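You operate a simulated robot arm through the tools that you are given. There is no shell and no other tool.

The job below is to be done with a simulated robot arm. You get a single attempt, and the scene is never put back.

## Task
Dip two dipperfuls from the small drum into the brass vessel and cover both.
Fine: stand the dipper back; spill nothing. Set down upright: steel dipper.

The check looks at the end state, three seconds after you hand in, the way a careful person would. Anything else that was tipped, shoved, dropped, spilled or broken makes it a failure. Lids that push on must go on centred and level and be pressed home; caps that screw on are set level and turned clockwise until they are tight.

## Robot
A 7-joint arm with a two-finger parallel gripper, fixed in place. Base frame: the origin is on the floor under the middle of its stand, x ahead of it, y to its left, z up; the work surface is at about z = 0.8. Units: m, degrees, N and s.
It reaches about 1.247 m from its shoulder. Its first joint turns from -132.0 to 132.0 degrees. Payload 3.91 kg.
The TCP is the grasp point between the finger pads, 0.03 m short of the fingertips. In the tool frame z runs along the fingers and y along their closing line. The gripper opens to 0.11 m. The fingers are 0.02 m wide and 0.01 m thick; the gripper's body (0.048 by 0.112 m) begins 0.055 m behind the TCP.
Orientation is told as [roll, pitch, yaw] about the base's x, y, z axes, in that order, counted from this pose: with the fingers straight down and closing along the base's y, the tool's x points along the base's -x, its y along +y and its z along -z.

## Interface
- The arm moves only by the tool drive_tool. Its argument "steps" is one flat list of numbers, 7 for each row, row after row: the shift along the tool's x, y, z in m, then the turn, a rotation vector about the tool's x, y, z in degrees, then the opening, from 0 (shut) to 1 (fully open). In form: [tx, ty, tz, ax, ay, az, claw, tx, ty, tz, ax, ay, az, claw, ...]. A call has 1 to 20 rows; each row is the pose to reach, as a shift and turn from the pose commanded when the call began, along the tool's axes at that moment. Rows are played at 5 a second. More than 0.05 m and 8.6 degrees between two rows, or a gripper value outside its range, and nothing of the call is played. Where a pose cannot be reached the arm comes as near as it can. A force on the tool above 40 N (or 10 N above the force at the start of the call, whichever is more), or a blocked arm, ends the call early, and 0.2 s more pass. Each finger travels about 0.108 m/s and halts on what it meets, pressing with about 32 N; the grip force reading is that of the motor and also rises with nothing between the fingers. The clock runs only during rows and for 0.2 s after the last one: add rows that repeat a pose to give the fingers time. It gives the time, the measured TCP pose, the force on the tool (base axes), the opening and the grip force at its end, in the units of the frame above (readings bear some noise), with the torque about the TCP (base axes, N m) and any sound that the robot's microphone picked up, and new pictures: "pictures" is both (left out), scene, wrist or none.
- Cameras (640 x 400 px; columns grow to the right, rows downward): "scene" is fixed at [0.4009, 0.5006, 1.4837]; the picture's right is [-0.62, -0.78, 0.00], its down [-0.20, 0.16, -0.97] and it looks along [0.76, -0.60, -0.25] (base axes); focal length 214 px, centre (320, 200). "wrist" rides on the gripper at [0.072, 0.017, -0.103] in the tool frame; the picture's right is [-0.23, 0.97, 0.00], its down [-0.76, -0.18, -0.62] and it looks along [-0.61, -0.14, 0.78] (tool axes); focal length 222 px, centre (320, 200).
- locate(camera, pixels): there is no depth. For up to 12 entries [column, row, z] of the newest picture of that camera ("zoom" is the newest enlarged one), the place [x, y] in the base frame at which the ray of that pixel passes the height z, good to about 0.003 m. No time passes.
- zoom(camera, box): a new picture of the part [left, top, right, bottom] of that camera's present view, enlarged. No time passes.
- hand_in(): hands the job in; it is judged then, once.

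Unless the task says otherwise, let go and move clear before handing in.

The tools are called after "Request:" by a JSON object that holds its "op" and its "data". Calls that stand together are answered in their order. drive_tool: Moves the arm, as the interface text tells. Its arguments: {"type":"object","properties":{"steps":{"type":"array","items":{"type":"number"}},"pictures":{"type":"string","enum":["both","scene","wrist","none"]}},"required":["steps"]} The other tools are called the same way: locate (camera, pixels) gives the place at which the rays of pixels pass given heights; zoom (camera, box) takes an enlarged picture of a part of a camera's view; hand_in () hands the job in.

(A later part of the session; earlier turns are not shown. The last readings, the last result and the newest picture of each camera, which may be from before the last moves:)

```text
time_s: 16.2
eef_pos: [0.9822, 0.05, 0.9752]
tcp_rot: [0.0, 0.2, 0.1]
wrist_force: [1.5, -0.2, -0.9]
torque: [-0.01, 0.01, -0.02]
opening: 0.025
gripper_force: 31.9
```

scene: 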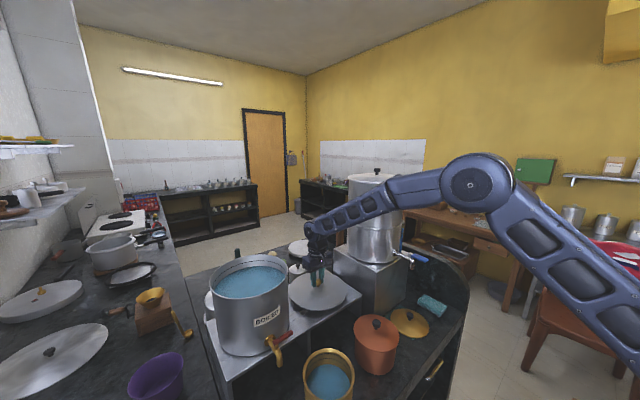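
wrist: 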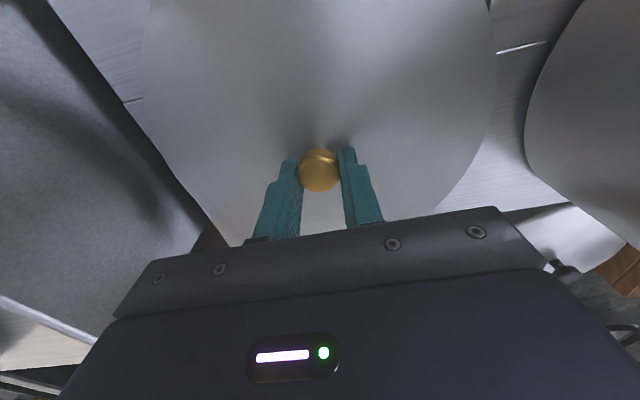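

Request:
{"op": "zoom", "data": {"camera": "scene", "box": [260, 230, 380, 330]}}

Request:
{"op": "drive_tool", "data": {"steps": [0, 0, 0.003, 0, 0, 0, 0, 0, 0, 0.006, 0, 0, 0, 0, 0, 0, 0.006, 0, 0, 0, 0], "pictures": "scene"}}

```text
4.00 times, centred on (320, 280) of scene
```

zoom: 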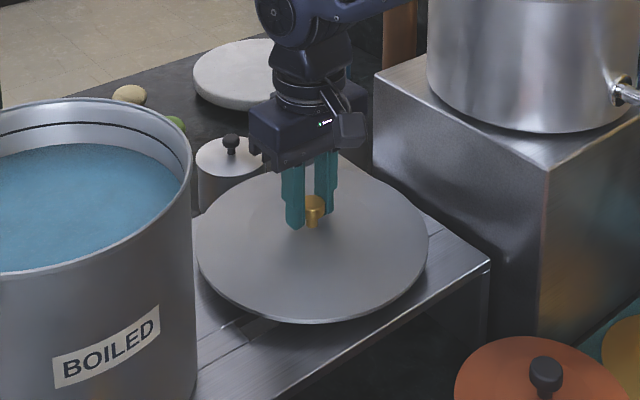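

```text
time_s: 17.0
eef_pos: [0.9813, 0.0505, 0.9691]
tcp_rot: [0.0, 0.1, 0.0]
wrist_force: [0.3, -0.2, -0.8]
torque: [0.01, 0.0, 0.0]
opening: 0.025
gripper_force: 32.0
```

scene: 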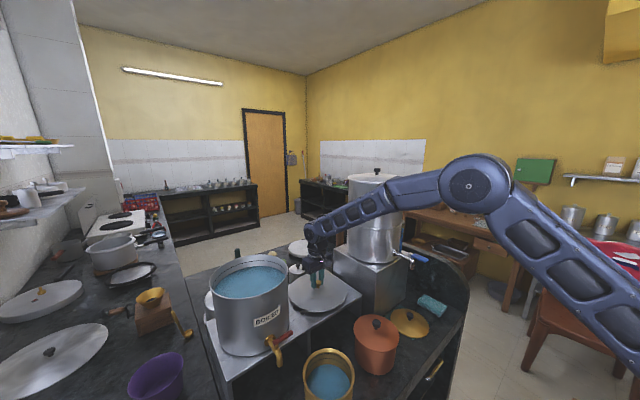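

No contact yet at TCP z 0.969 (force about -0.8 N). I'll keep lowering in small steps and watch the force.

Request:
{"op": "drive_tool", "data": {"steps": [0, 0, 0.003, 0, 0, 0, 0, 0, 0, 0.005, 0, 0, 0, 0, 0, 0, 0.005, 0, 0, 0, 0], "pictures": "none"}}

Request:
{"op": "drive_tool", "data": {"steps": [0, 0, 0.002, 0, 0, 0, 0, 0, 0, 0.004, 0, 0, 0, 0, 0, 0, 0.004, 0, 0, 0, 0], "pictures": "scene"}}

```text
time_s: 17.8
eef_pos: [0.9812, 0.0502, 0.9643]
tcp_rot: [0.0, 0.0, 0.0]
wrist_force: [-0.8, 0.0, -0.9]
torque: [-0.02, -0.01, -0.04]
opening: 0.025
gripper_force: 32.4
```

```text
time_s: 18.6
eef_pos: [0.982, 0.0508, 0.9594]
tcp_rot: [0.0, 0.0, 0.0]
wrist_force: [0.0, -0.7, -2.5]
torque: [0.0, -0.06, 0.0]
opening: 0.0249
gripper_force: 32.2
```

scene: 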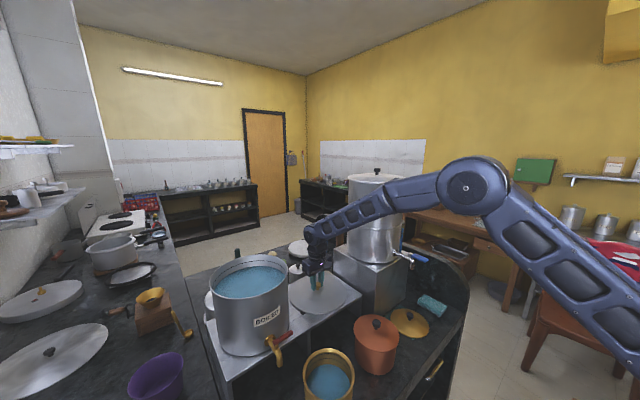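

Request:
{"op": "zoom", "data": {"camera": "scene", "box": [270, 250, 370, 320]}}

Request:
{"op": "drive_tool", "data": {"steps": [0, 0, 0.002, 0, 0, 0, 0, 0, 0, 0.004, 0, 0, 0, 0, 0, 0, 0.004, 0, 0, 0, 0], "pictures": "scene"}}

```text
5.71 times, centred on (320, 285) of scene
```

zoom: 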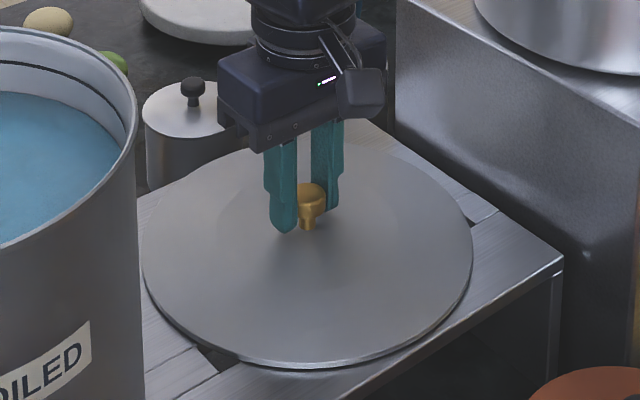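

```text
time_s: 19.4
eef_pos: [0.983, 0.0506, 0.957]
tcp_rot: [0.0, -0.1, -0.1]
wrist_force: [3.0, -2.5, 27.7]
torque: [-0.04, 0.19, 0.01]
opening: 0.0251
gripper_force: 32.0
```

scene: 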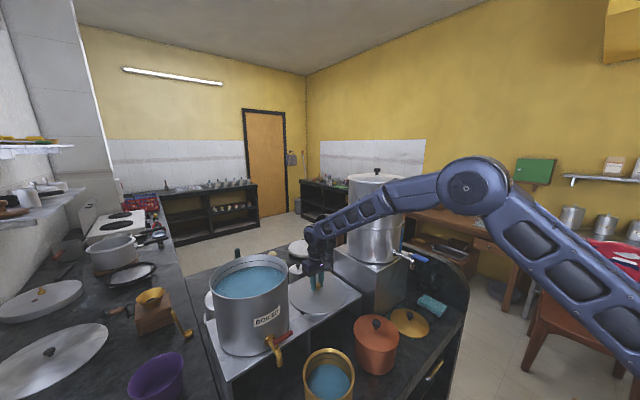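

Contact at TCP z≈0.957 (27.7 N), so the lid rests on the stand. I'll ease off 2.5 mm, open the fingers and rise clear.

Request:
{"op": "drive_tool", "data": {"steps": [0, 0, -0.0025, 0, 0, 0, 0, 0, 0, -0.0025, 0, 0, 0, 0.3, 0, 0, -0.0025, 0, 0, 0, 0.5, 0, 0, -0.0025, 0, 0, 0, 0.6, 0, 0, -0.0025, 0, 0, 0, 0.6, 0, 0, -0.03, 0, 0, 0, 0.6, 0, 0, -0.07, 0, 0, 0, 0.6, 0, 0, -0.115, 0, 0, 0, 0.6, 0, 0, -0.16, 0, 0, 0, 0.6, 0, 0, -0.205, 0, 0, 0, 0.6, 0, 0, -0.25, 0, 0, 0, 0.6, 0, 0, -0.27, 0, 0, 0, 0.6], "pictures": "both"}}

```text
time_s: 22.0
eef_pos: [0.981, 0.0518, 1.2246]
tcp_rot: [0.1, 0.0, 0.0]
wrist_force: [0.1, 0.3, -0.2]
torque: [0.01, 0.02, 0.0]
opening: 0.0658
gripper_force: 0.0
```

scene: 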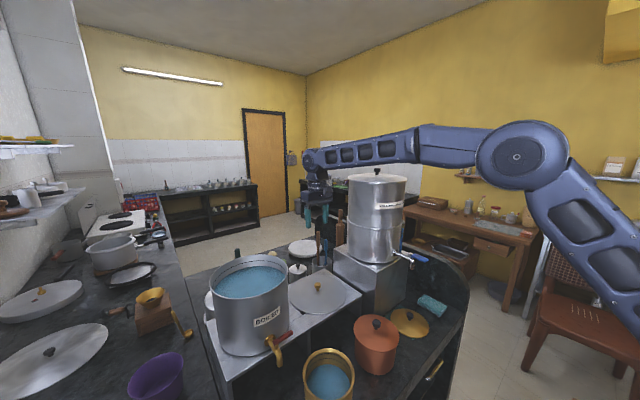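
wrist: 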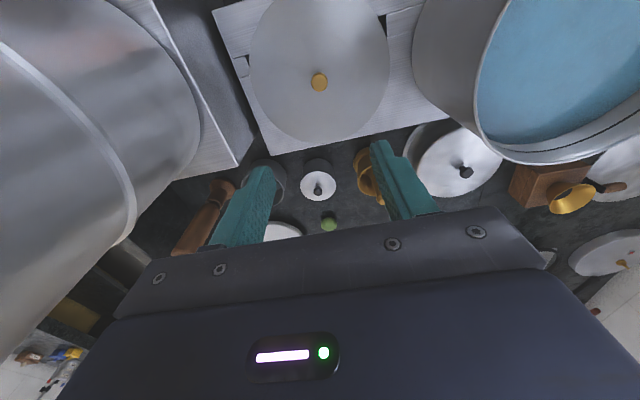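

The lid rests flat on the stand with the knob at (319,82). Next I'll move back to view the dipper and brass vessel closely from above.

Request:
{"op": "drive_tool", "data": {"steps": [0.01, 0.005, -0.04, 0, 0, 0, 0.8, 0.045, 0.025, -0.055, 0, 0, 0, 1, 0.085, 0.047, -0.06, 0, 0, 0, 1, 0.127, 0.07, -0.065, 0, 0, 0, 1, 0.169, 0.092, -0.07, 0, 0, 0, 1, 0.211, 0.115, -0.075, 0, 0, 0, 1, 0.253, 0.137, -0.08, 0, 0, 0, 1, 0.295, 0.16, -0.08, 0, 0, 0, 1, 0.337, 0.182, -0.08, 0, 0, 0, 1, 0.379, 0.205, -0.08, 0, 0, 0, 1, 0.42, 0.228, -0.08, 0, 0, 0, 1, 0.45, 0.25, -0.08, 0, 0, 0, 1, 0.45, 0.25, -0.08, 0, 0, 0, 1], "pictures": "both"}}

```text
time_s: 24.8
eef_pos: [0.5306, 0.2998, 1.3046]
tcp_rot: [0.1, 0.1, -0.1]
wrist_force: [-0.3, -0.2, 0.5]
torque: [0.02, 0.03, -0.01]
opening: 0.1098
gripper_force: 0.0
```

scene: 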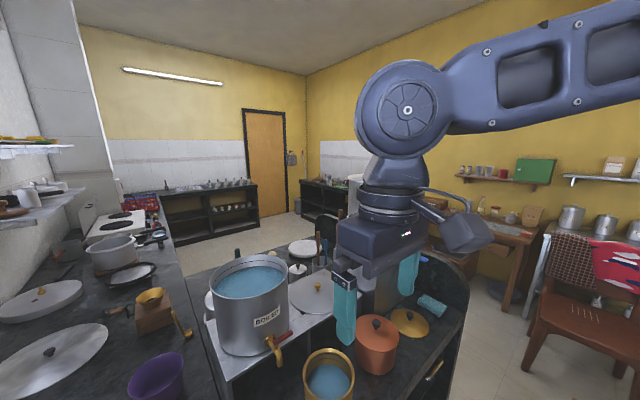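
wrist: 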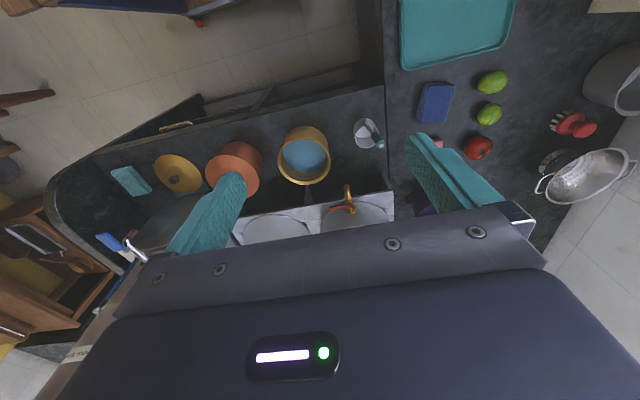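

Request:
{"op": "zoom", "data": {"camera": "wrist", "box": [330, 90, 410, 170]}}

Request:
{"op": "zoom", "data": {"camera": "wrist", "box": [250, 100, 360, 210]}}

Request:
{"op": "locate", "data": {"camera": "wrist", "pixels": [[377, 143, 1.0], [377, 143, 1.03], [377, 143, 1.05], [278, 160, 0.93], [331, 150, 0.93], [303, 185, 0.93], [304, 145, 0.93], [366, 133, 0.86], [364, 126, 0.8]]}}

```text
5.00 times, centred on (370, 130) of wrist
```

zoom: 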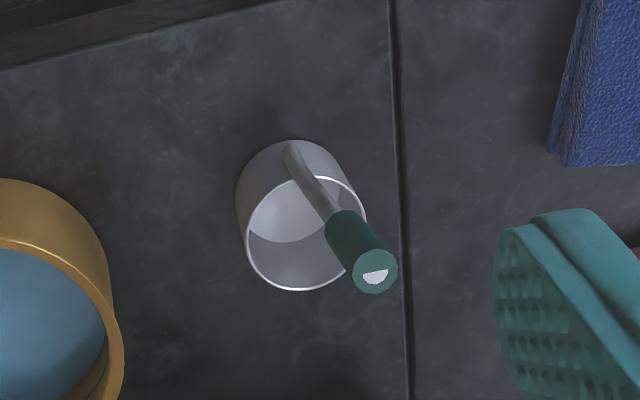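

```text
3.64 times, centred on (305, 155) of wrist
```

zoom: 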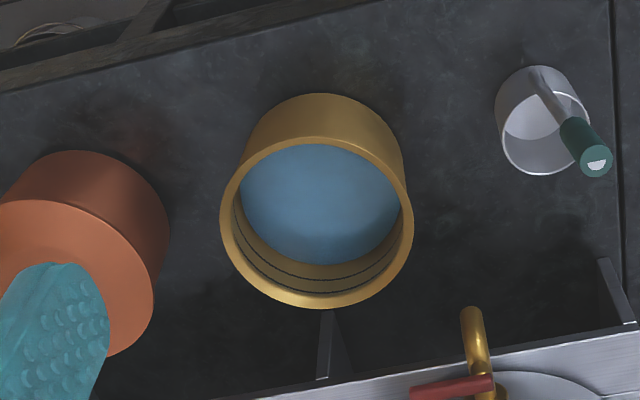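

```text
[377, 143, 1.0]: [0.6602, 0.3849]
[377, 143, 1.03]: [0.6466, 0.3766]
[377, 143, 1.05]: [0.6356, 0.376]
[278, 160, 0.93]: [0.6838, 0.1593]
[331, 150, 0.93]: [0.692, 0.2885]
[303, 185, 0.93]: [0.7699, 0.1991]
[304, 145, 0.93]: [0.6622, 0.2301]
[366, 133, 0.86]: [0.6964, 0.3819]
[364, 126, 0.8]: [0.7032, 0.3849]
```

Request:
{"op": "locate", "data": {"camera": "wrist", "pixels": [[381, 145.6, 1.0], [381, 145.6, 1.03], [381, 145.6, 1.06], [367.2, 136.6, 0.85], [367.2, 136.6, 0.87], [367.2, 136.6, 0.89], [364, 120, 0.87], [379, 135, 0.87], [355.5, 138, 0.87], [367, 148, 0.87], [301, 162, 0.95], [301, 162, 0.98]]}}

Request:
{"op": "drive_tool", "data": {"steps": [0, 0.04, 0.02, 0, 0, 0, 1, 0, 0.08, 0.05, 0, 0, 0, 1, 0, 0.1, 0.09, 0, 0, 0, 1, 0, 0.12, 0.12, 0, 0, 0, 1, 0, 0.12, 0.12, 0, 0, 0, 1], "pictures": "both"}}

```text
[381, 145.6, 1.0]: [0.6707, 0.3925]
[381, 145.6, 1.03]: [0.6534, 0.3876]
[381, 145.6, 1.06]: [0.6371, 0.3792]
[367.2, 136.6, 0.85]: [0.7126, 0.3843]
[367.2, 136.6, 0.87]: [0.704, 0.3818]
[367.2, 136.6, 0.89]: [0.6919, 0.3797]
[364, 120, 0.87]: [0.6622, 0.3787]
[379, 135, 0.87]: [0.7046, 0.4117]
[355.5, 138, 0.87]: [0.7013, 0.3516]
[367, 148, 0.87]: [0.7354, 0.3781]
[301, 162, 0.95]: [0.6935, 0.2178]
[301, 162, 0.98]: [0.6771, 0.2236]
```

```text
time_s: 26.0
eef_pos: [0.532, 0.4176, 1.1867]
tcp_rot: [0.0, 0.0, 0.0]
wrist_force: [-0.7, -0.1, 0.1]
torque: [-0.01, 0.0, -0.02]
opening: 0.1099
gripper_force: 0.1
```

scene: 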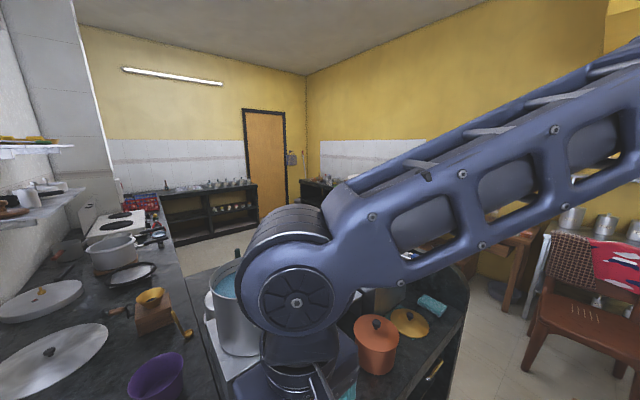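
wrist: 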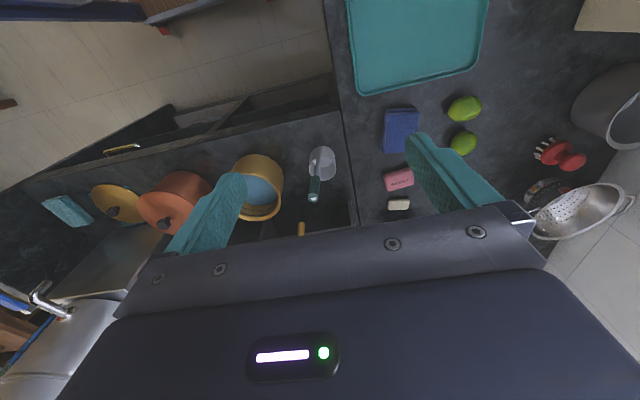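

Request:
{"op": "zoom", "data": {"camera": "wrist", "box": [280, 130, 370, 220]}}

Request:
{"op": "zoom", "data": {"camera": "wrist", "box": [200, 130, 310, 240]}}

```text
4.44 times, centred on (325, 175) of wrist
```

zoom: 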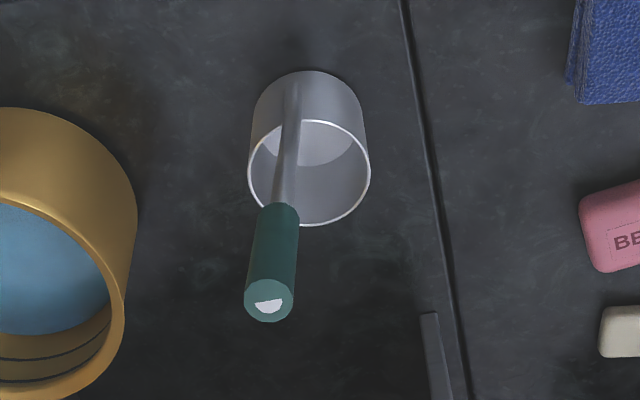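

```text
3.64 times, centred on (255, 185) of wrist
```

zoom: 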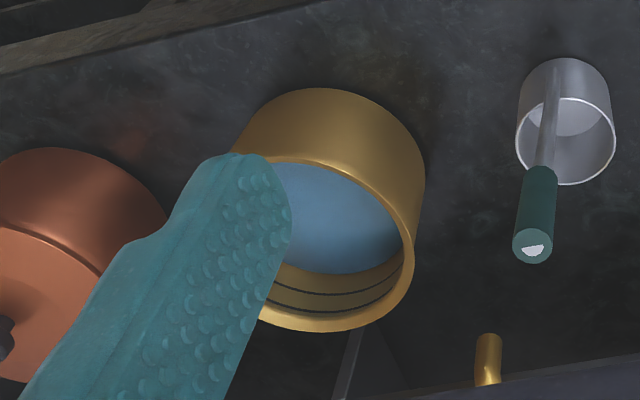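

Request:
{"op": "locate", "data": {"camera": "wrist", "pixels": [[313.5, 197.5, 1.0], [313.5, 197.5, 1.03], [313.5, 197.5, 1.06], [322.5, 168.9, 0.85], [322.5, 168.9, 0.87], [322.5, 168.9, 0.89], [309, 168.7, 0.87], [336.3, 169.4, 0.87], [322.5, 157.4, 0.87], [323, 180.6, 0.87], [316.2, 176.1, 0.96], [322.3, 146.2, 0.8]]}}

```text
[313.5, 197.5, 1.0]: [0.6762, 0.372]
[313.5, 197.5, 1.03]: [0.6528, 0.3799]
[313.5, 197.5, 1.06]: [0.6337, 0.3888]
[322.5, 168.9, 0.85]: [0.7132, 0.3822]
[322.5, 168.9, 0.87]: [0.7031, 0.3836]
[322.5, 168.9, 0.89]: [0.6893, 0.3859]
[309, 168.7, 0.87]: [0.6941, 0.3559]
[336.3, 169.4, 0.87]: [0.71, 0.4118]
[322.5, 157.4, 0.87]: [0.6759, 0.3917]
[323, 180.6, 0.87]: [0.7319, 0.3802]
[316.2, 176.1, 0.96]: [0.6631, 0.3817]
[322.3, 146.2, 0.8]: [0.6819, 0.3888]
```

Triangulation gives: dipper grip from (0.655,0.384,0.976) to (0.645,0.384,1.043), leaning about 9° away from the cup. The cup rim centre is (0.7075,0.383,0.862) and the vessel rim is at z≈0.89, centred at (0.727,0.213). I'll turn the wrist 90° while staying high, so the fingers close along x for a firm grip.

Request:
{"op": "drive_tool", "data": {"steps": [-0.01, -0.004, -0.01, 0, 0, -8, 1, -0.02, -0.008, -0.02, 0, 0, -16, 1, -0.03, -0.012, -0.03, 0, 0, -24, 1, -0.04, -0.016, -0.04, 0, 0, -32, 1, -0.05, -0.02, -0.05, 0, 0, -40, 1, -0.06, -0.024, -0.06, 0, 0, -48, 1, -0.07, -0.028, -0.07, 0, 0, -56, 1, -0.08, -0.033, -0.07, 0, 0, -64, 1, -0.08, -0.033, -0.07, 0, 0, -72, 1, -0.08, -0.033, -0.07, 0, 0, -80, 1, -0.08, -0.033, -0.07, 0, 0, -88, 1, -0.08, -0.033, -0.07, 0, 0, -90, 1, -0.08, -0.033, -0.07, 0, 0, -90, 1], "pictures": "both"}}

```text
time_s: 28.8
eef_pos: [0.6116, 0.3871, 1.2557]
tcp_rot: [0.0, 0.1, 90.2]
wrist_force: [0.0, -0.1, 0.6]
torque: [-0.03, 0.02, 0.01]
opening: 0.1099
gripper_force: 0.1
```

scene: 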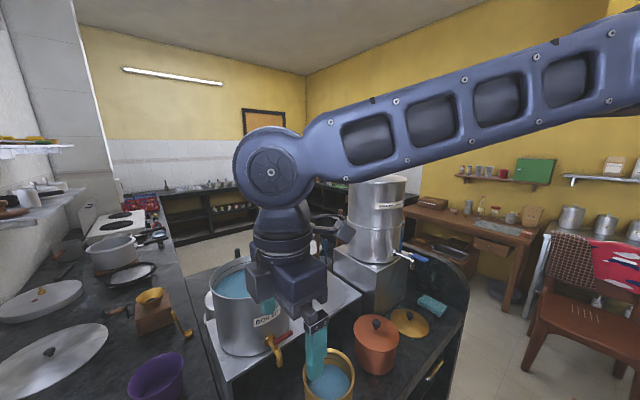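
wrist: 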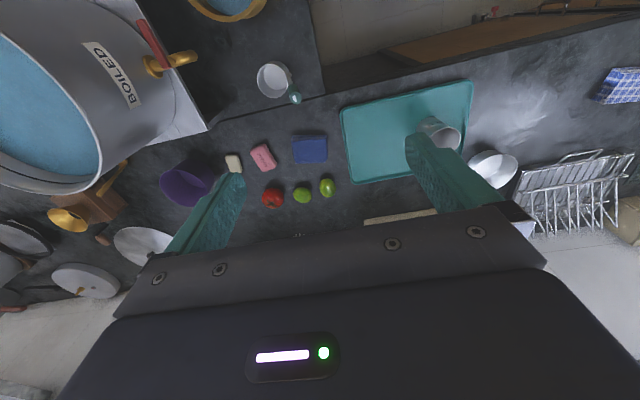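

The turn to yaw 90° worked, and the dipper is now at (275,80) seen from its side. I'll zoom in to measure its grip and lean.

Request:
{"op": "zoom", "data": {"camera": "wrist", "box": [240, 40, 330, 130]}}

Request:
{"op": "zoom", "data": {"camera": "wrist", "box": [0, 0, 260, 220]}}

```text
4.44 times, centred on (285, 85) of wrist
```

zoom: 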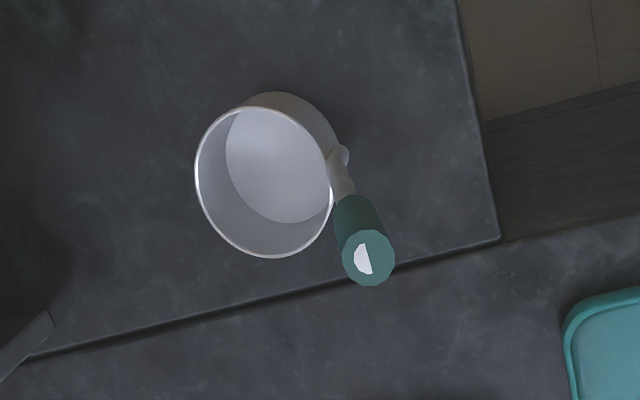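

```text
1.82 times, centred on (130, 110) of wrist
```

zoom: 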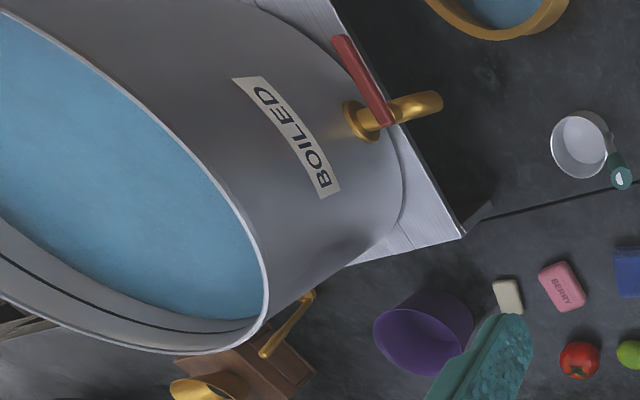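

Request:
{"op": "locate", "data": {"camera": "wrist", "pixels": [[295.8, 97.8, 1.03], [295.8, 97.8, 1.043], [295.8, 97.8, 1.055], [291.8, 85, 0.965], [291.8, 85, 0.976], [291.8, 85, 0.985], [289, 75, 0.85], [289, 75, 0.86], [272.6, 81.2, 0.855], [272.6, 81.2, 0.862], [272.6, 81.2, 0.87]]}}

```text
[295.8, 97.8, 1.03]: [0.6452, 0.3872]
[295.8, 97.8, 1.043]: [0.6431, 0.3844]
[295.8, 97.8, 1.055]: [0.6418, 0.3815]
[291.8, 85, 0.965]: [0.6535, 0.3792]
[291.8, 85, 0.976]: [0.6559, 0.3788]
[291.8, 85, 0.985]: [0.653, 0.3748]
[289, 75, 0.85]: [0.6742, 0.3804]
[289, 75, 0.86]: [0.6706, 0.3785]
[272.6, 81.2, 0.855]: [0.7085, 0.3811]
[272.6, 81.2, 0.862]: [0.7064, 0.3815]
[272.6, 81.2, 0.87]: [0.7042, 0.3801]
```

The grip runs from (0.655,0.384,0.97) to (0.644,0.384,1.043), leaning about 9°. I'll align the tool with that lean and descend to a pre-grasp just above the grip.

Request:
{"op": "drive_tool", "data": {"steps": [0.001, -0.006, 0.04, 2.5, 0, 0, 1, 0.002, -0.012, 0.08, 5, 0, 0, 1, 0.003, -0.018, 0.12, 7.5, 0, 0, 0.8, 0.0031, -0.0239, 0.155, 9, 0, 0, 0.6, 0.0031, -0.0239, 0.155, 9, 0, 0, 0.6], "pictures": "both"}}

```text
time_s: 30.0
eef_pos: [0.6356, 0.3832, 1.1011]
tcp_rot: [-9.0, 0.0, 90.0]
wrist_force: [-0.1, -0.7, 0.1]
torque: [0.01, -0.03, 0.01]
opening: 0.0662
gripper_force: 0.0
```

scene: 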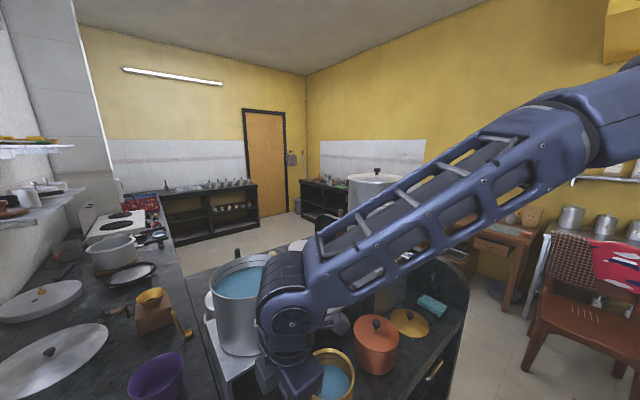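
wrist: 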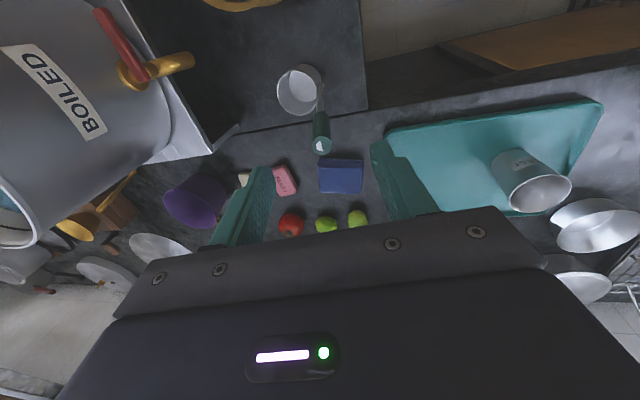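

Request:
{"op": "zoom", "data": {"camera": "wrist", "box": [270, 60, 370, 200]}}

Request:
{"op": "locate", "data": {"camera": "wrist", "pixels": [[322, 146, 1.043], [322, 146, 1.035], [321, 118, 0.976]]}}

```text
2.86 times, centred on (320, 130) of wrist
```

zoom: 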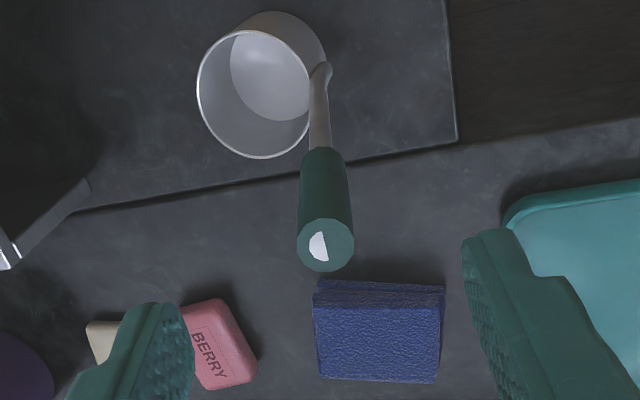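

```text
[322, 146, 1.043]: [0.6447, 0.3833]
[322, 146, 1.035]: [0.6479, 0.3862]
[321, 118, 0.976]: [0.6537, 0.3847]
```

The grip lies straight along the tool axis with its top at (322,146), well aligned. I'll descend 9 cm along the tool axis and close.

Request:
{"op": "drive_tool", "data": {"steps": [0, 0, 0.03, 0, 0, 0, 0.6, 0, 0, 0.06, 0, 0, 0, 0.6, 0, 0, 0.082, 0, 0, 0, 0.6, 0, 0, 0.09, 0, 0, 0, 0.6, 0, 0, 0.09, 0, 0, 0, 0.6], "pictures": "wrist"}}

```text
time_s: 31.2
eef_pos: [0.6506, 0.3842, 1.0105]
tcp_rot: [-9.0, 0.0, 90.2]
wrist_force: [0.0, 0.4, 0.4]
torque: [0.02, -0.03, 0.0]
opening: 0.0659
gripper_force: 0.1
```

wrist: 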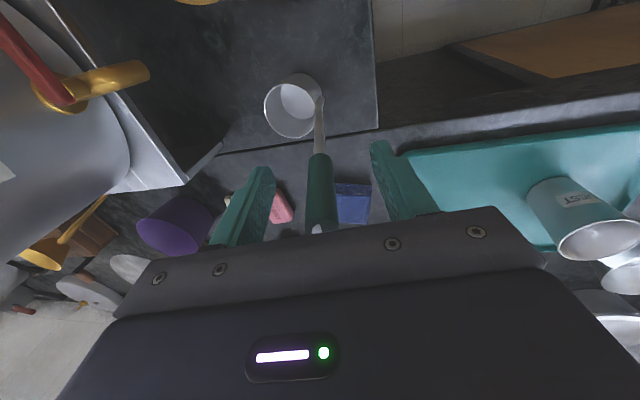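

The grip is centred between the fingers. Closing now.

Request:
{"op": "drive_tool", "data": {"steps": [0, 0, 0, 0, 0, 0, 0.4, 0, 0, 0, 0, 0, 0, 0.25, 0, 0, 0, 0, 0, 0, 0.1, 0, 0, 0, 0, 0, 0, 0, 0, 0, 0, 0, 0, 0, 0, 0, 0, 0, 0, 0, 0, 0], "pictures": "wrist"}}

```text
time_s: 32.6
eef_pos: [0.6509, 0.3842, 1.0114]
tcp_rot: [-9.1, 0.0, 90.0]
wrist_force: [0.8, 0.5, 1.3]
torque: [-0.01, -0.27, -0.02]
opening: 0.015
gripper_force: 32.3
```

wrist: 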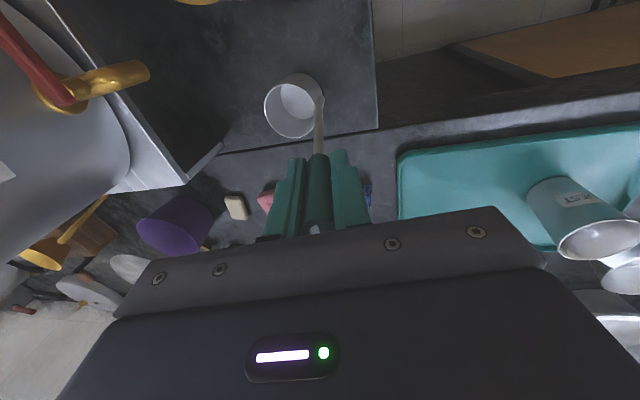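

Gripped at 0.015 m opening. I'll lift straight up 6 cm and check how the dipper hangs.

Request:
{"op": "drive_tool", "data": {"steps": [0, -0.0016, -0.0099, 0, 0, 0, 0, 0, -0.0047, -0.0296, 0, 0, 0, 0, 0, -0.0094, -0.0593, 0, 0, 0, 0, 0, -0.0156, -0.0988, 0, 0, 0, 0, 0, -0.0187, -0.1186, 0, 0, 0, 0, 0, -0.0187, -0.1186, 0, 0, 0, 0], "pictures": "both"}}

```text
time_s: 34.0
eef_pos: [0.6504, 0.3824, 1.1333]
tcp_rot: [-9.0, 0.0, 90.1]
wrist_force: [-0.2, -0.9, 0.1]
torque: [-0.03, 0.0, -0.03]
opening: 0.0151
gripper_force: 31.8
```

scene: 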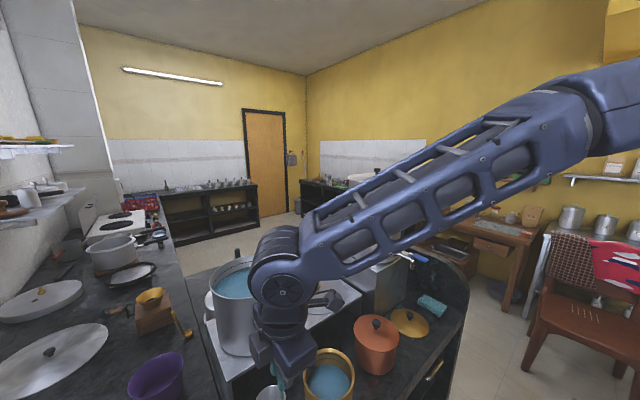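
wrist: 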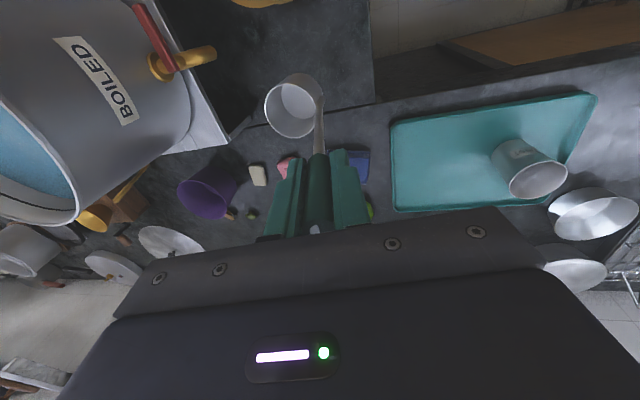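

The dipper holds firm and level in the wrist view. Before taking water, I'll rehearse the pour motion with the empty dipper: first turn it back to yaw 0 while moving high over the brass vessel.

Request:
{"op": "drive_tool", "data": {"steps": [0.0055, -0.0086, -0.0094, 0, 1.28, 8.08, 0, 0.0109, -0.0172, -0.0188, 0, 2.56, 16.16, 0, 0.0164, -0.0257, -0.0283, 0, 3.84, 24.25, 0, 0.0218, -0.0343, -0.0377, 0, 5.12, 32.33, 0, 0.0273, -0.0429, -0.0471, 0, 6.4, 40.41, 0, 0.0327, -0.0515, -0.0565, 0, 7.68, 48.49, 0, 0.0382, -0.0601, -0.0659, 0, 8.96, 56.57, 0, 0.0436, -0.0687, -0.0753, 0, 10.24, 64.65, 0, 0.0491, -0.0772, -0.0848, 0, 11.52, 72.74, 0, 0.0545, -0.0858, -0.0942, 0, 12.8, 80.82, 0, 0.06, -0.0944, -0.1036, 0, 14.08, 88.9, 0, 0.06, -0.0944, -0.1036, 0, 14.08, 88.9, 0], "pictures": "both"}}

```text
time_s: 36.6
eef_pos: [0.7262, 0.3239, 1.249]
tcp_rot: [-9.0, 0.1, -0.1]
wrist_force: [-0.1, -0.6, -0.7]
torque: [0.04, 0.01, -0.05]
opening: 0.0152
gripper_force: 31.9
```

scene: 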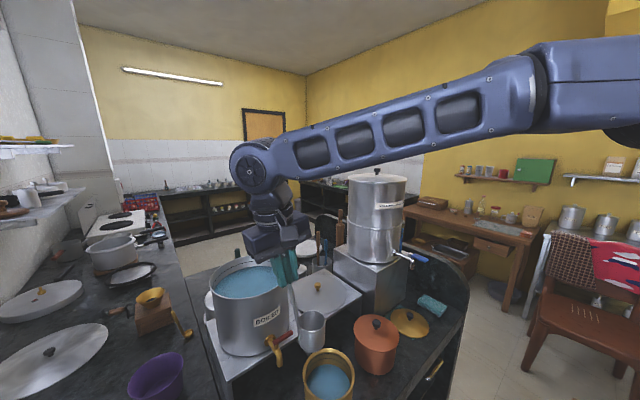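
wrist: 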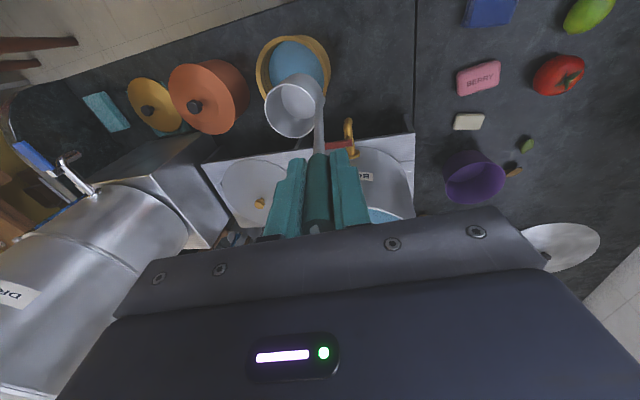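

The empty dipper hangs upright over the vessel, with the cup at (312,325) in scene. I'll rehearse the full tilt about the lip here, high above everything, to confirm the arm can do it.

Request:
{"op": "zoom", "data": {"camera": "scene", "box": [250, 230, 370, 400]}}

Request:
{"op": "drive_tool", "data": {"steps": [0, -0.0244, -0.0076, -8.5, 0, 0, 0, 0, -0.0495, -0.0116, -17, 0, 0, 0, 0, -0.0749, -0.0117, -25.5, 0, 0, 0, 0, -0.1003, -0.008, -34, 0, 0, 0, 0, -0.1247, -0.0008, -42.5, 0, 0, 0, 0, -0.1476, 0.0101, -51, 0, 0, 0, 0, -0.169, 0.0241, -59.5, 0, 0, 0, 0, -0.1878, 0.0413, -68, 0, 0, 0, 0, -0.2041, 0.0609, -76.5, 0, 0, 0, 0, -0.2171, 0.0828, -85, 0, 0, 0, 0, -0.2267, 0.1064, -93.5, 0, 0, 0, 0, -0.2318, 0.1253, -100, 0, 0, 0, 0, -0.2318, 0.1253, -100, 0, 0, 0], "pictures": "both"}}

```text
2.35 times, centred on (310, 315) of scene
```

zoom: 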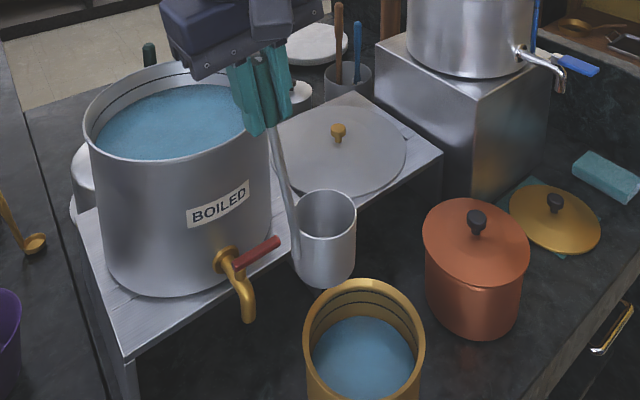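

```text
time_s: 39.4
eef_pos: [0.7272, 0.0766, 1.1604]
tcp_rot: [91.2, 0.0, 0.0]
wrist_force: [-0.7, 0.5, -1.2]
torque: [-0.13, 0.04, -0.04]
opening: 0.0154
gripper_force: 31.8
```

scene: 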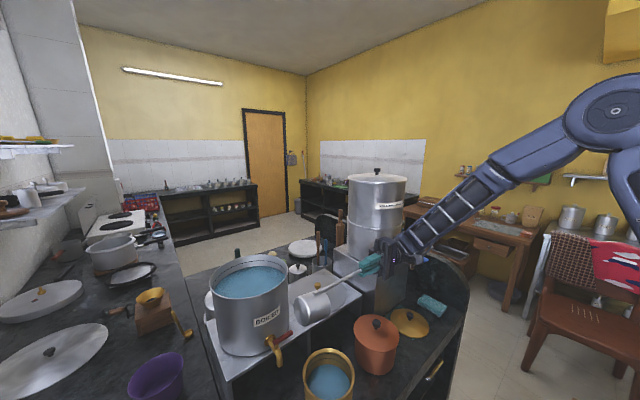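
wrist: 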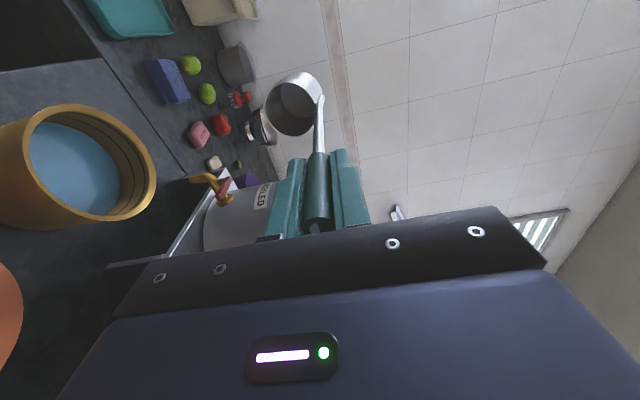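

The rehearsal reached a full 100° tilt and the dipper held rigidly with its lip staying over the vessel. I'll reverse it back to upright.

Request:
{"op": "drive_tool", "data": {"steps": [0, 0.0176, 0.0084, 6.5, 0, 0, 0, 0, 0.0392, 0.022, 15, 0, 0, 0, 0, 0.0584, 0.0387, 23.5, 0, 0, 0, 0, 0.0748, 0.0582, 32, 0, 0, 0, 0, 0.0884, 0.0798, 40.5, 0, 0, 0, 0, 0.0985, 0.1032, 49, 0, 0, 0, 0, 0.1051, 0.1278, 57.5, 0, 0, 0, 0, 0.1079, 0.153, 66, 0, 0, 0, 0, 0.1071, 0.1786, 74.5, 0, 0, 0, 0, 0.1024, 0.2036, 83, 0, 0, 0, 0, 0.0941, 0.2277, 91.5, 0, 0, 0, 0, 0.0823, 0.2503, 100, 0, 0, 0, 0, 0.0823, 0.2503, 100, 0, 0, 0], "pictures": "both"}}

```text
time_s: 42.2
eef_pos: [0.7271, 0.3252, 1.2482]
tcp_rot: [-9.1, -0.1, 0.0]
wrist_force: [0.6, 0.1, 0.1]
torque: [0.06, 0.05, 0.02]
opening: 0.0151
gripper_force: 31.8
```

scene: 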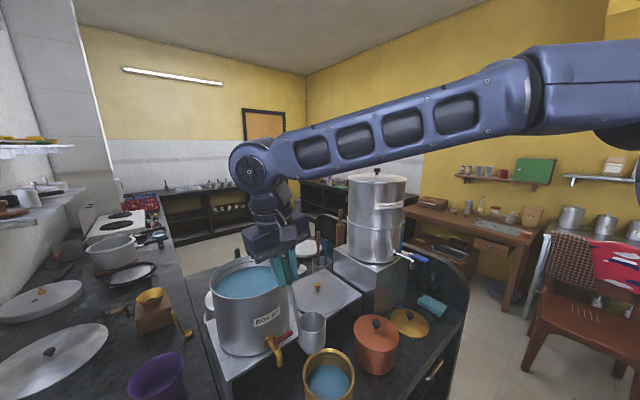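
wrist: 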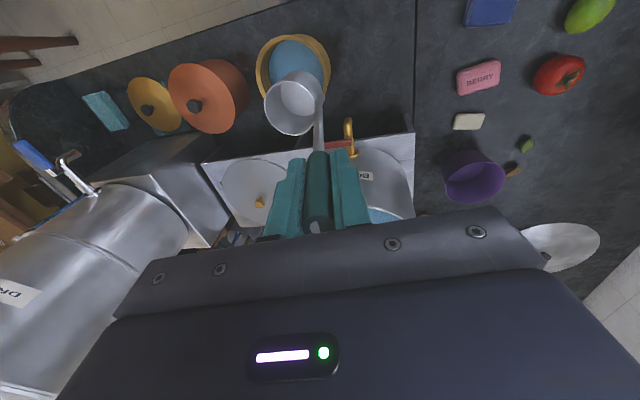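

Back upright at (0.727,0.325,1.248). I'll rise so the cup clears the drum rim, then move over the open drum.

Request:
{"op": "drive_tool", "data": {"steps": [0, -0.007, -0.0445, 0, 0, 0, 0, 0, -0.0136, -0.086, 0, 0, 0, 0, -0.0426, -0.0057, -0.0872, 0, 0, 0, 0, -0.0852, 0.0022, -0.0885, 0, 0, 0, 0, -0.1278, 0.0101, -0.0897, 0, 0, 0, 0, -0.1704, 0.018, -0.091, 0, 0, 0, 0, -0.213, 0.0259, -0.0922, 0, 0, 0, 0, -0.213, 0.0259, -0.0922, 0, 0, 0, 0], "pictures": "both"}}

```text
time_s: 44.0
eef_pos: [0.9268, 0.3633, 1.3333]
tcp_rot: [-9.0, 0.1, 0.1]
wrist_force: [-0.2, -1.4, -1.3]
torque: [0.06, 0.0, 0.05]
opening: 0.0151
gripper_force: 31.6
out of reach, approached as far as the arm can: row 7, 8
```

scene: 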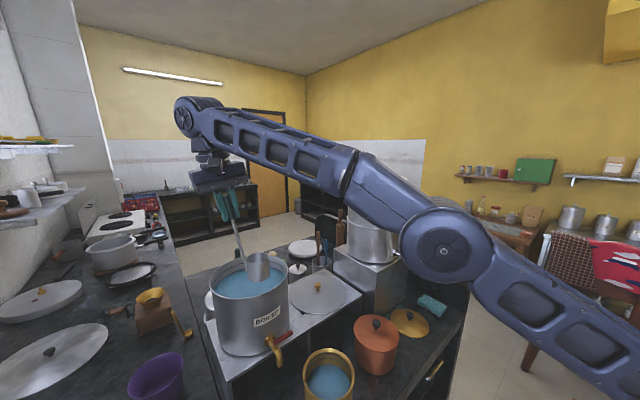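
wrist: 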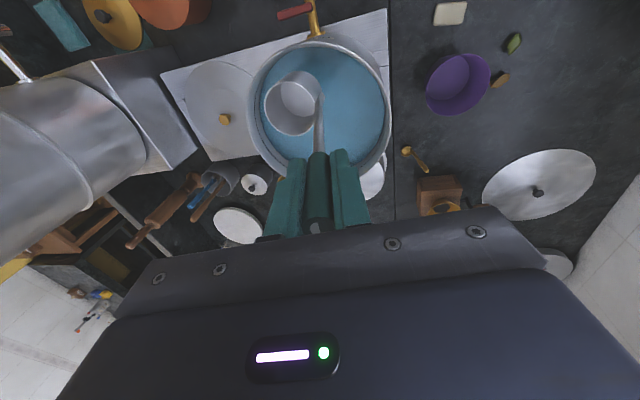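

The arm reached (0.927,0.363,1.333) at its limit, with the cup inside the drum's outline near its front wall. I'll zoom to check clearance and measure the water level.

Request:
{"op": "zoom", "data": {"camera": "wrist", "box": [230, 20, 410, 180]}}

Request:
{"op": "zoom", "data": {"camera": "scene", "box": [190, 180, 310, 320]}}

Request:
{"op": "locate", "data": {"camera": "wrist", "pixels": [[320, 37, 1.1], [320, 45, 1.1], [246, 110, 1.1], [391, 105, 1.1], [254, 110, 1.1], [384, 105, 1.1], [319, 50, 1.06]]}}

```text
2.50 times, centred on (320, 100) of wrist
```

zoom: 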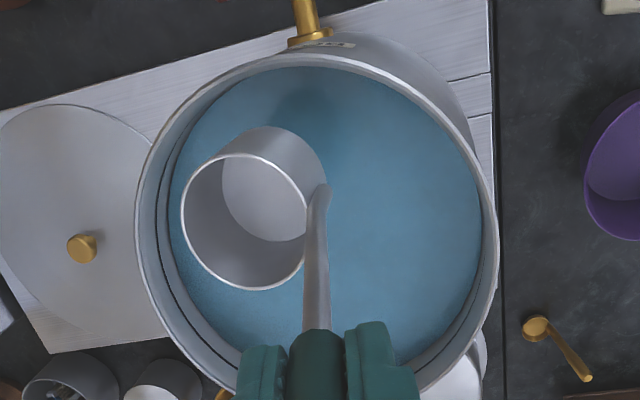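

```text
2.86 times, centred on (250, 250) of scene
```

zoom: 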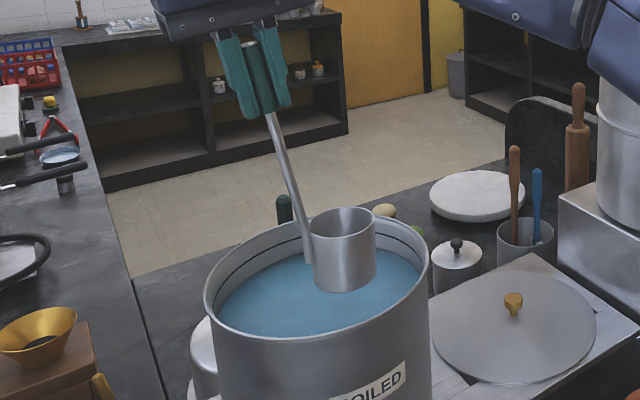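

```text
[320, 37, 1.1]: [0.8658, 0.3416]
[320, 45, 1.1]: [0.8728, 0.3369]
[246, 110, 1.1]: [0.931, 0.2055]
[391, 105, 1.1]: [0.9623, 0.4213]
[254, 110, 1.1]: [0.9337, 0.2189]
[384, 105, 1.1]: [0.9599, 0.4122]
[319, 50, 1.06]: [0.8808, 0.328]
```

The cup is clear of the drum walls and the water is at about z≈1.065. I'll lower the cup partway into the water first, slightly toward the drum's centre, to check the waterline.

Request:
{"op": "drive_tool", "data": {"steps": [-0.004, 0.0054, 0.0214, 0, 0, 0, 0, -0.008, 0.0108, 0.0428, 0, 0, 0, 0, -0.012, 0.0163, 0.0643, 0, 0, 0, 0, -0.015, 0.0203, 0.0803, 0, 0, 0, 0, -0.0176, 0.0238, 0.0942, 0, 0, 0, 0, -0.02, 0.0271, 0.1071, 0, 0, 0, 0, -0.02, 0.0271, 0.1071, 0, 0, 0, 0], "pictures": "both"}}

Request:
{"op": "zoom", "data": {"camera": "scene", "box": [200, 200, 300, 320]}}

Request:
{"op": "zoom", "data": {"camera": "wrist", "box": [200, 0, 420, 200]}}

```text
time_s: 45.6
eef_pos: [0.947, 0.3734, 1.2234]
tcp_rot: [-9.1, 0.0, 0.0]
wrist_force: [0.9, 0.7, -1.1]
torque: [0.03, 0.0, -0.01]
opening: 0.0152
gripper_force: 32.5
```

scene: 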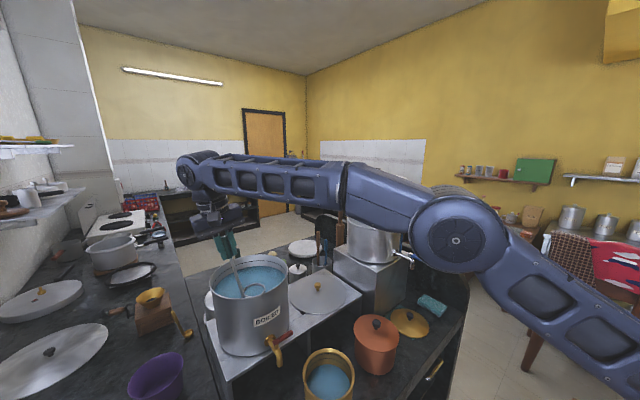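
wrist: 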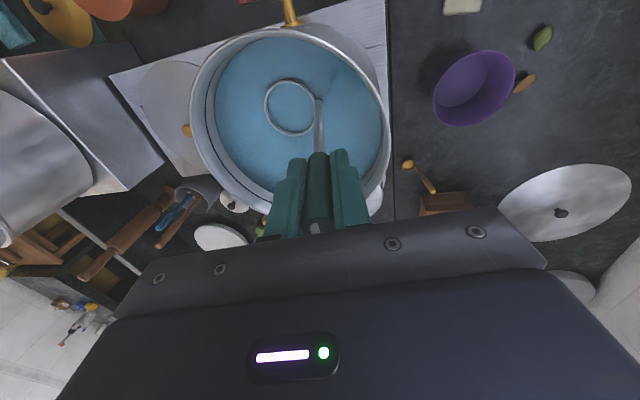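

```text
3.33 times, centred on (250, 260) of scene
```

zoom: 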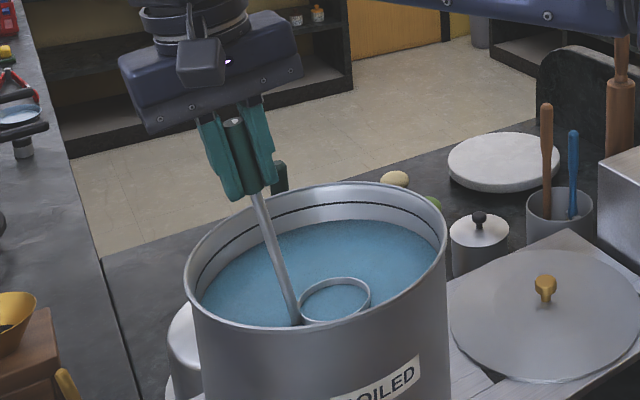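

```text
2.00 times, centred on (310, 100) of wrist
```

zoom: 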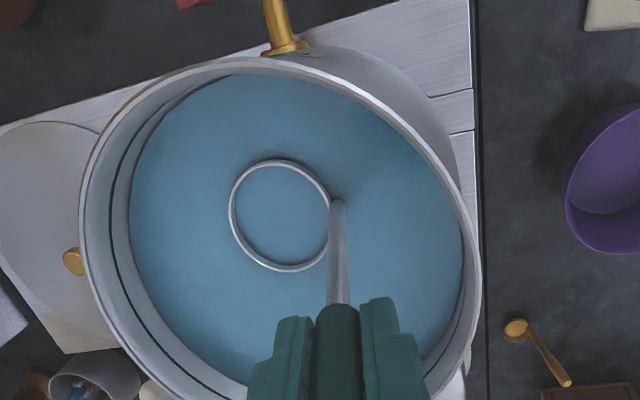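

The rim is only a few millimetres above the surface, seen at (290,107) in the wrist view. I'll go 2.5 cm deeper so the cup fills fully, and hold there.

Request:
{"op": "drive_tool", "data": {"steps": [0, 0.0013, 0.0079, 0, 0, 0, 0, 0, 0.0025, 0.0158, 0, 0, 0, 0, 0, 0.0041, 0.0257, 0, 0, 0, 0, 0, 0.0041, 0.0257, 0, 0, 0, 0, 0, 0.0041, 0.0257, 0, 0, 0, 0, 0, 0.0041, 0.0257, 0, 0, 0, 0, 0, 0.0041, 0.0257, 0, 0, 0, 0], "pictures": "both"}}

Request:
{"op": "zoom", "data": {"camera": "wrist", "box": [200, 0, 420, 200]}}

```text
time_s: 47.2
eef_pos: [0.9491, 0.3724, 1.199]
tcp_rot: [-9.1, 0.0, 0.0]
wrist_force: [0.2, -0.6, -1.8]
torque: [0.08, 0.01, -0.01]
opening: 0.0151
gripper_force: 32.1
```

scene: 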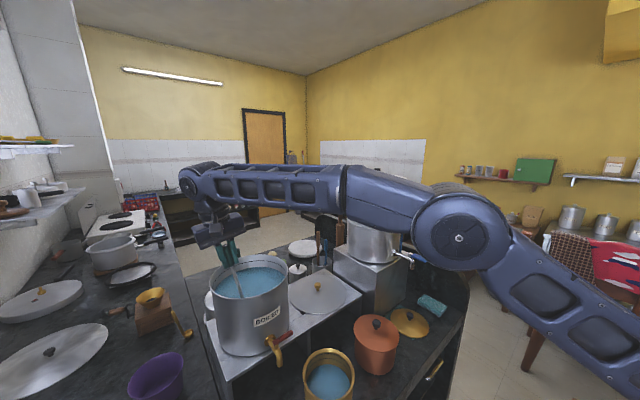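
wrist: 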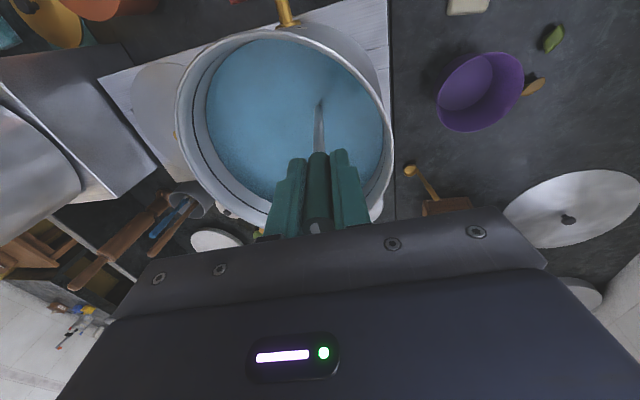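

```text
2.00 times, centred on (310, 100) of wrist
```

zoom: 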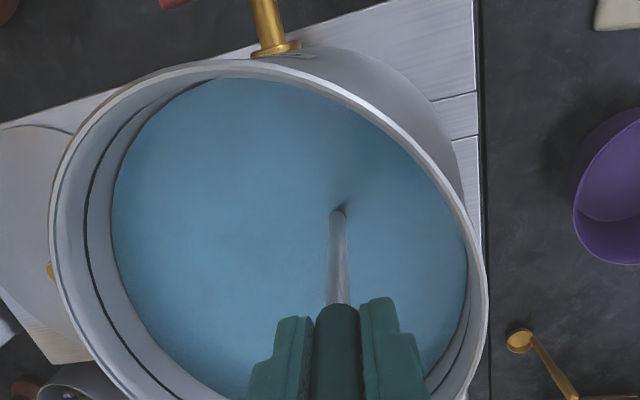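

The cup is fully submerged. I'll raise it slowly until its rim is out of the water and check the fill.

Request:
{"op": "drive_tool", "data": {"steps": [0, -0.0006, -0.004, 0, 0, 0, 0, 0, -0.0016, -0.0099, 0, 0, 0, 0, 0, -0.0027, -0.0168, 0, 0, 0, 0, 0, -0.0039, -0.0247, 0, 0, 0, 0, 0, -0.0051, -0.0326, 0, 0, 0, 0, 0, -0.0062, -0.0395, 0, 0, 0, 0, 0, -0.007, -0.0445, 0, 0, 0, 0, 0, -0.007, -0.0445, 0, 0, 0, 0, 0, -0.007, -0.0445, 0, 0, 0, 0], "pictures": "both"}}

Request:
{"op": "zoom", "data": {"camera": "wrist", "box": [200, 0, 420, 200]}}

```text
time_s: 49.2
eef_pos: [0.9478, 0.3718, 1.2432]
tcp_rot: [-9.0, 0.0, 0.0]
wrist_force: [-1.0, 0.3, -2.5]
torque: [0.13, -0.03, -0.02]
opening: 0.0149
gripper_force: 32.1
```

scene: 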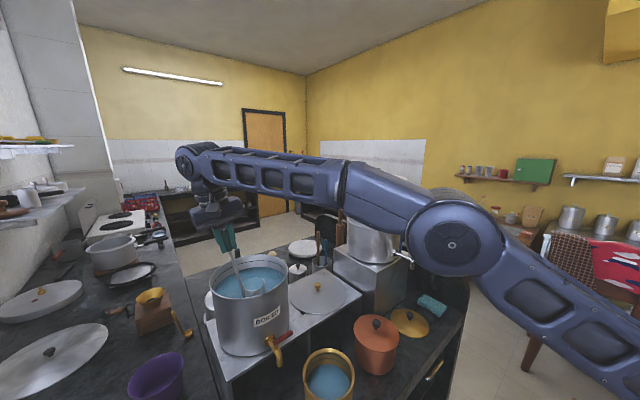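
wrist: 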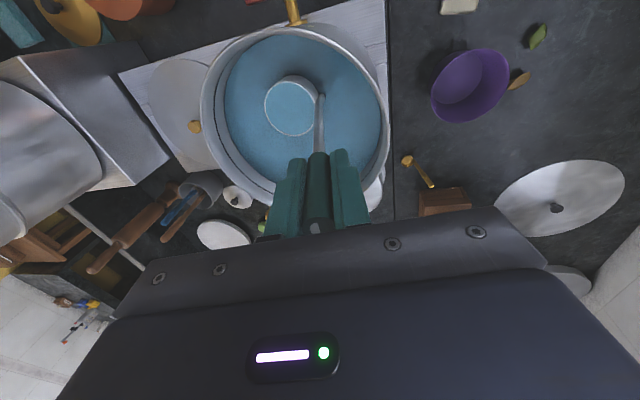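

```text
2.00 times, centred on (310, 100) of wrist
```

zoom: 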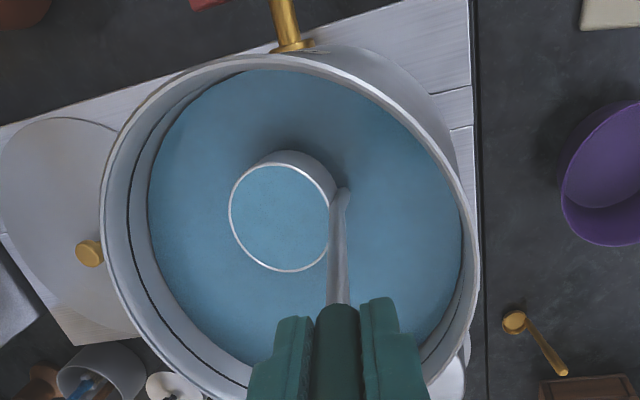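

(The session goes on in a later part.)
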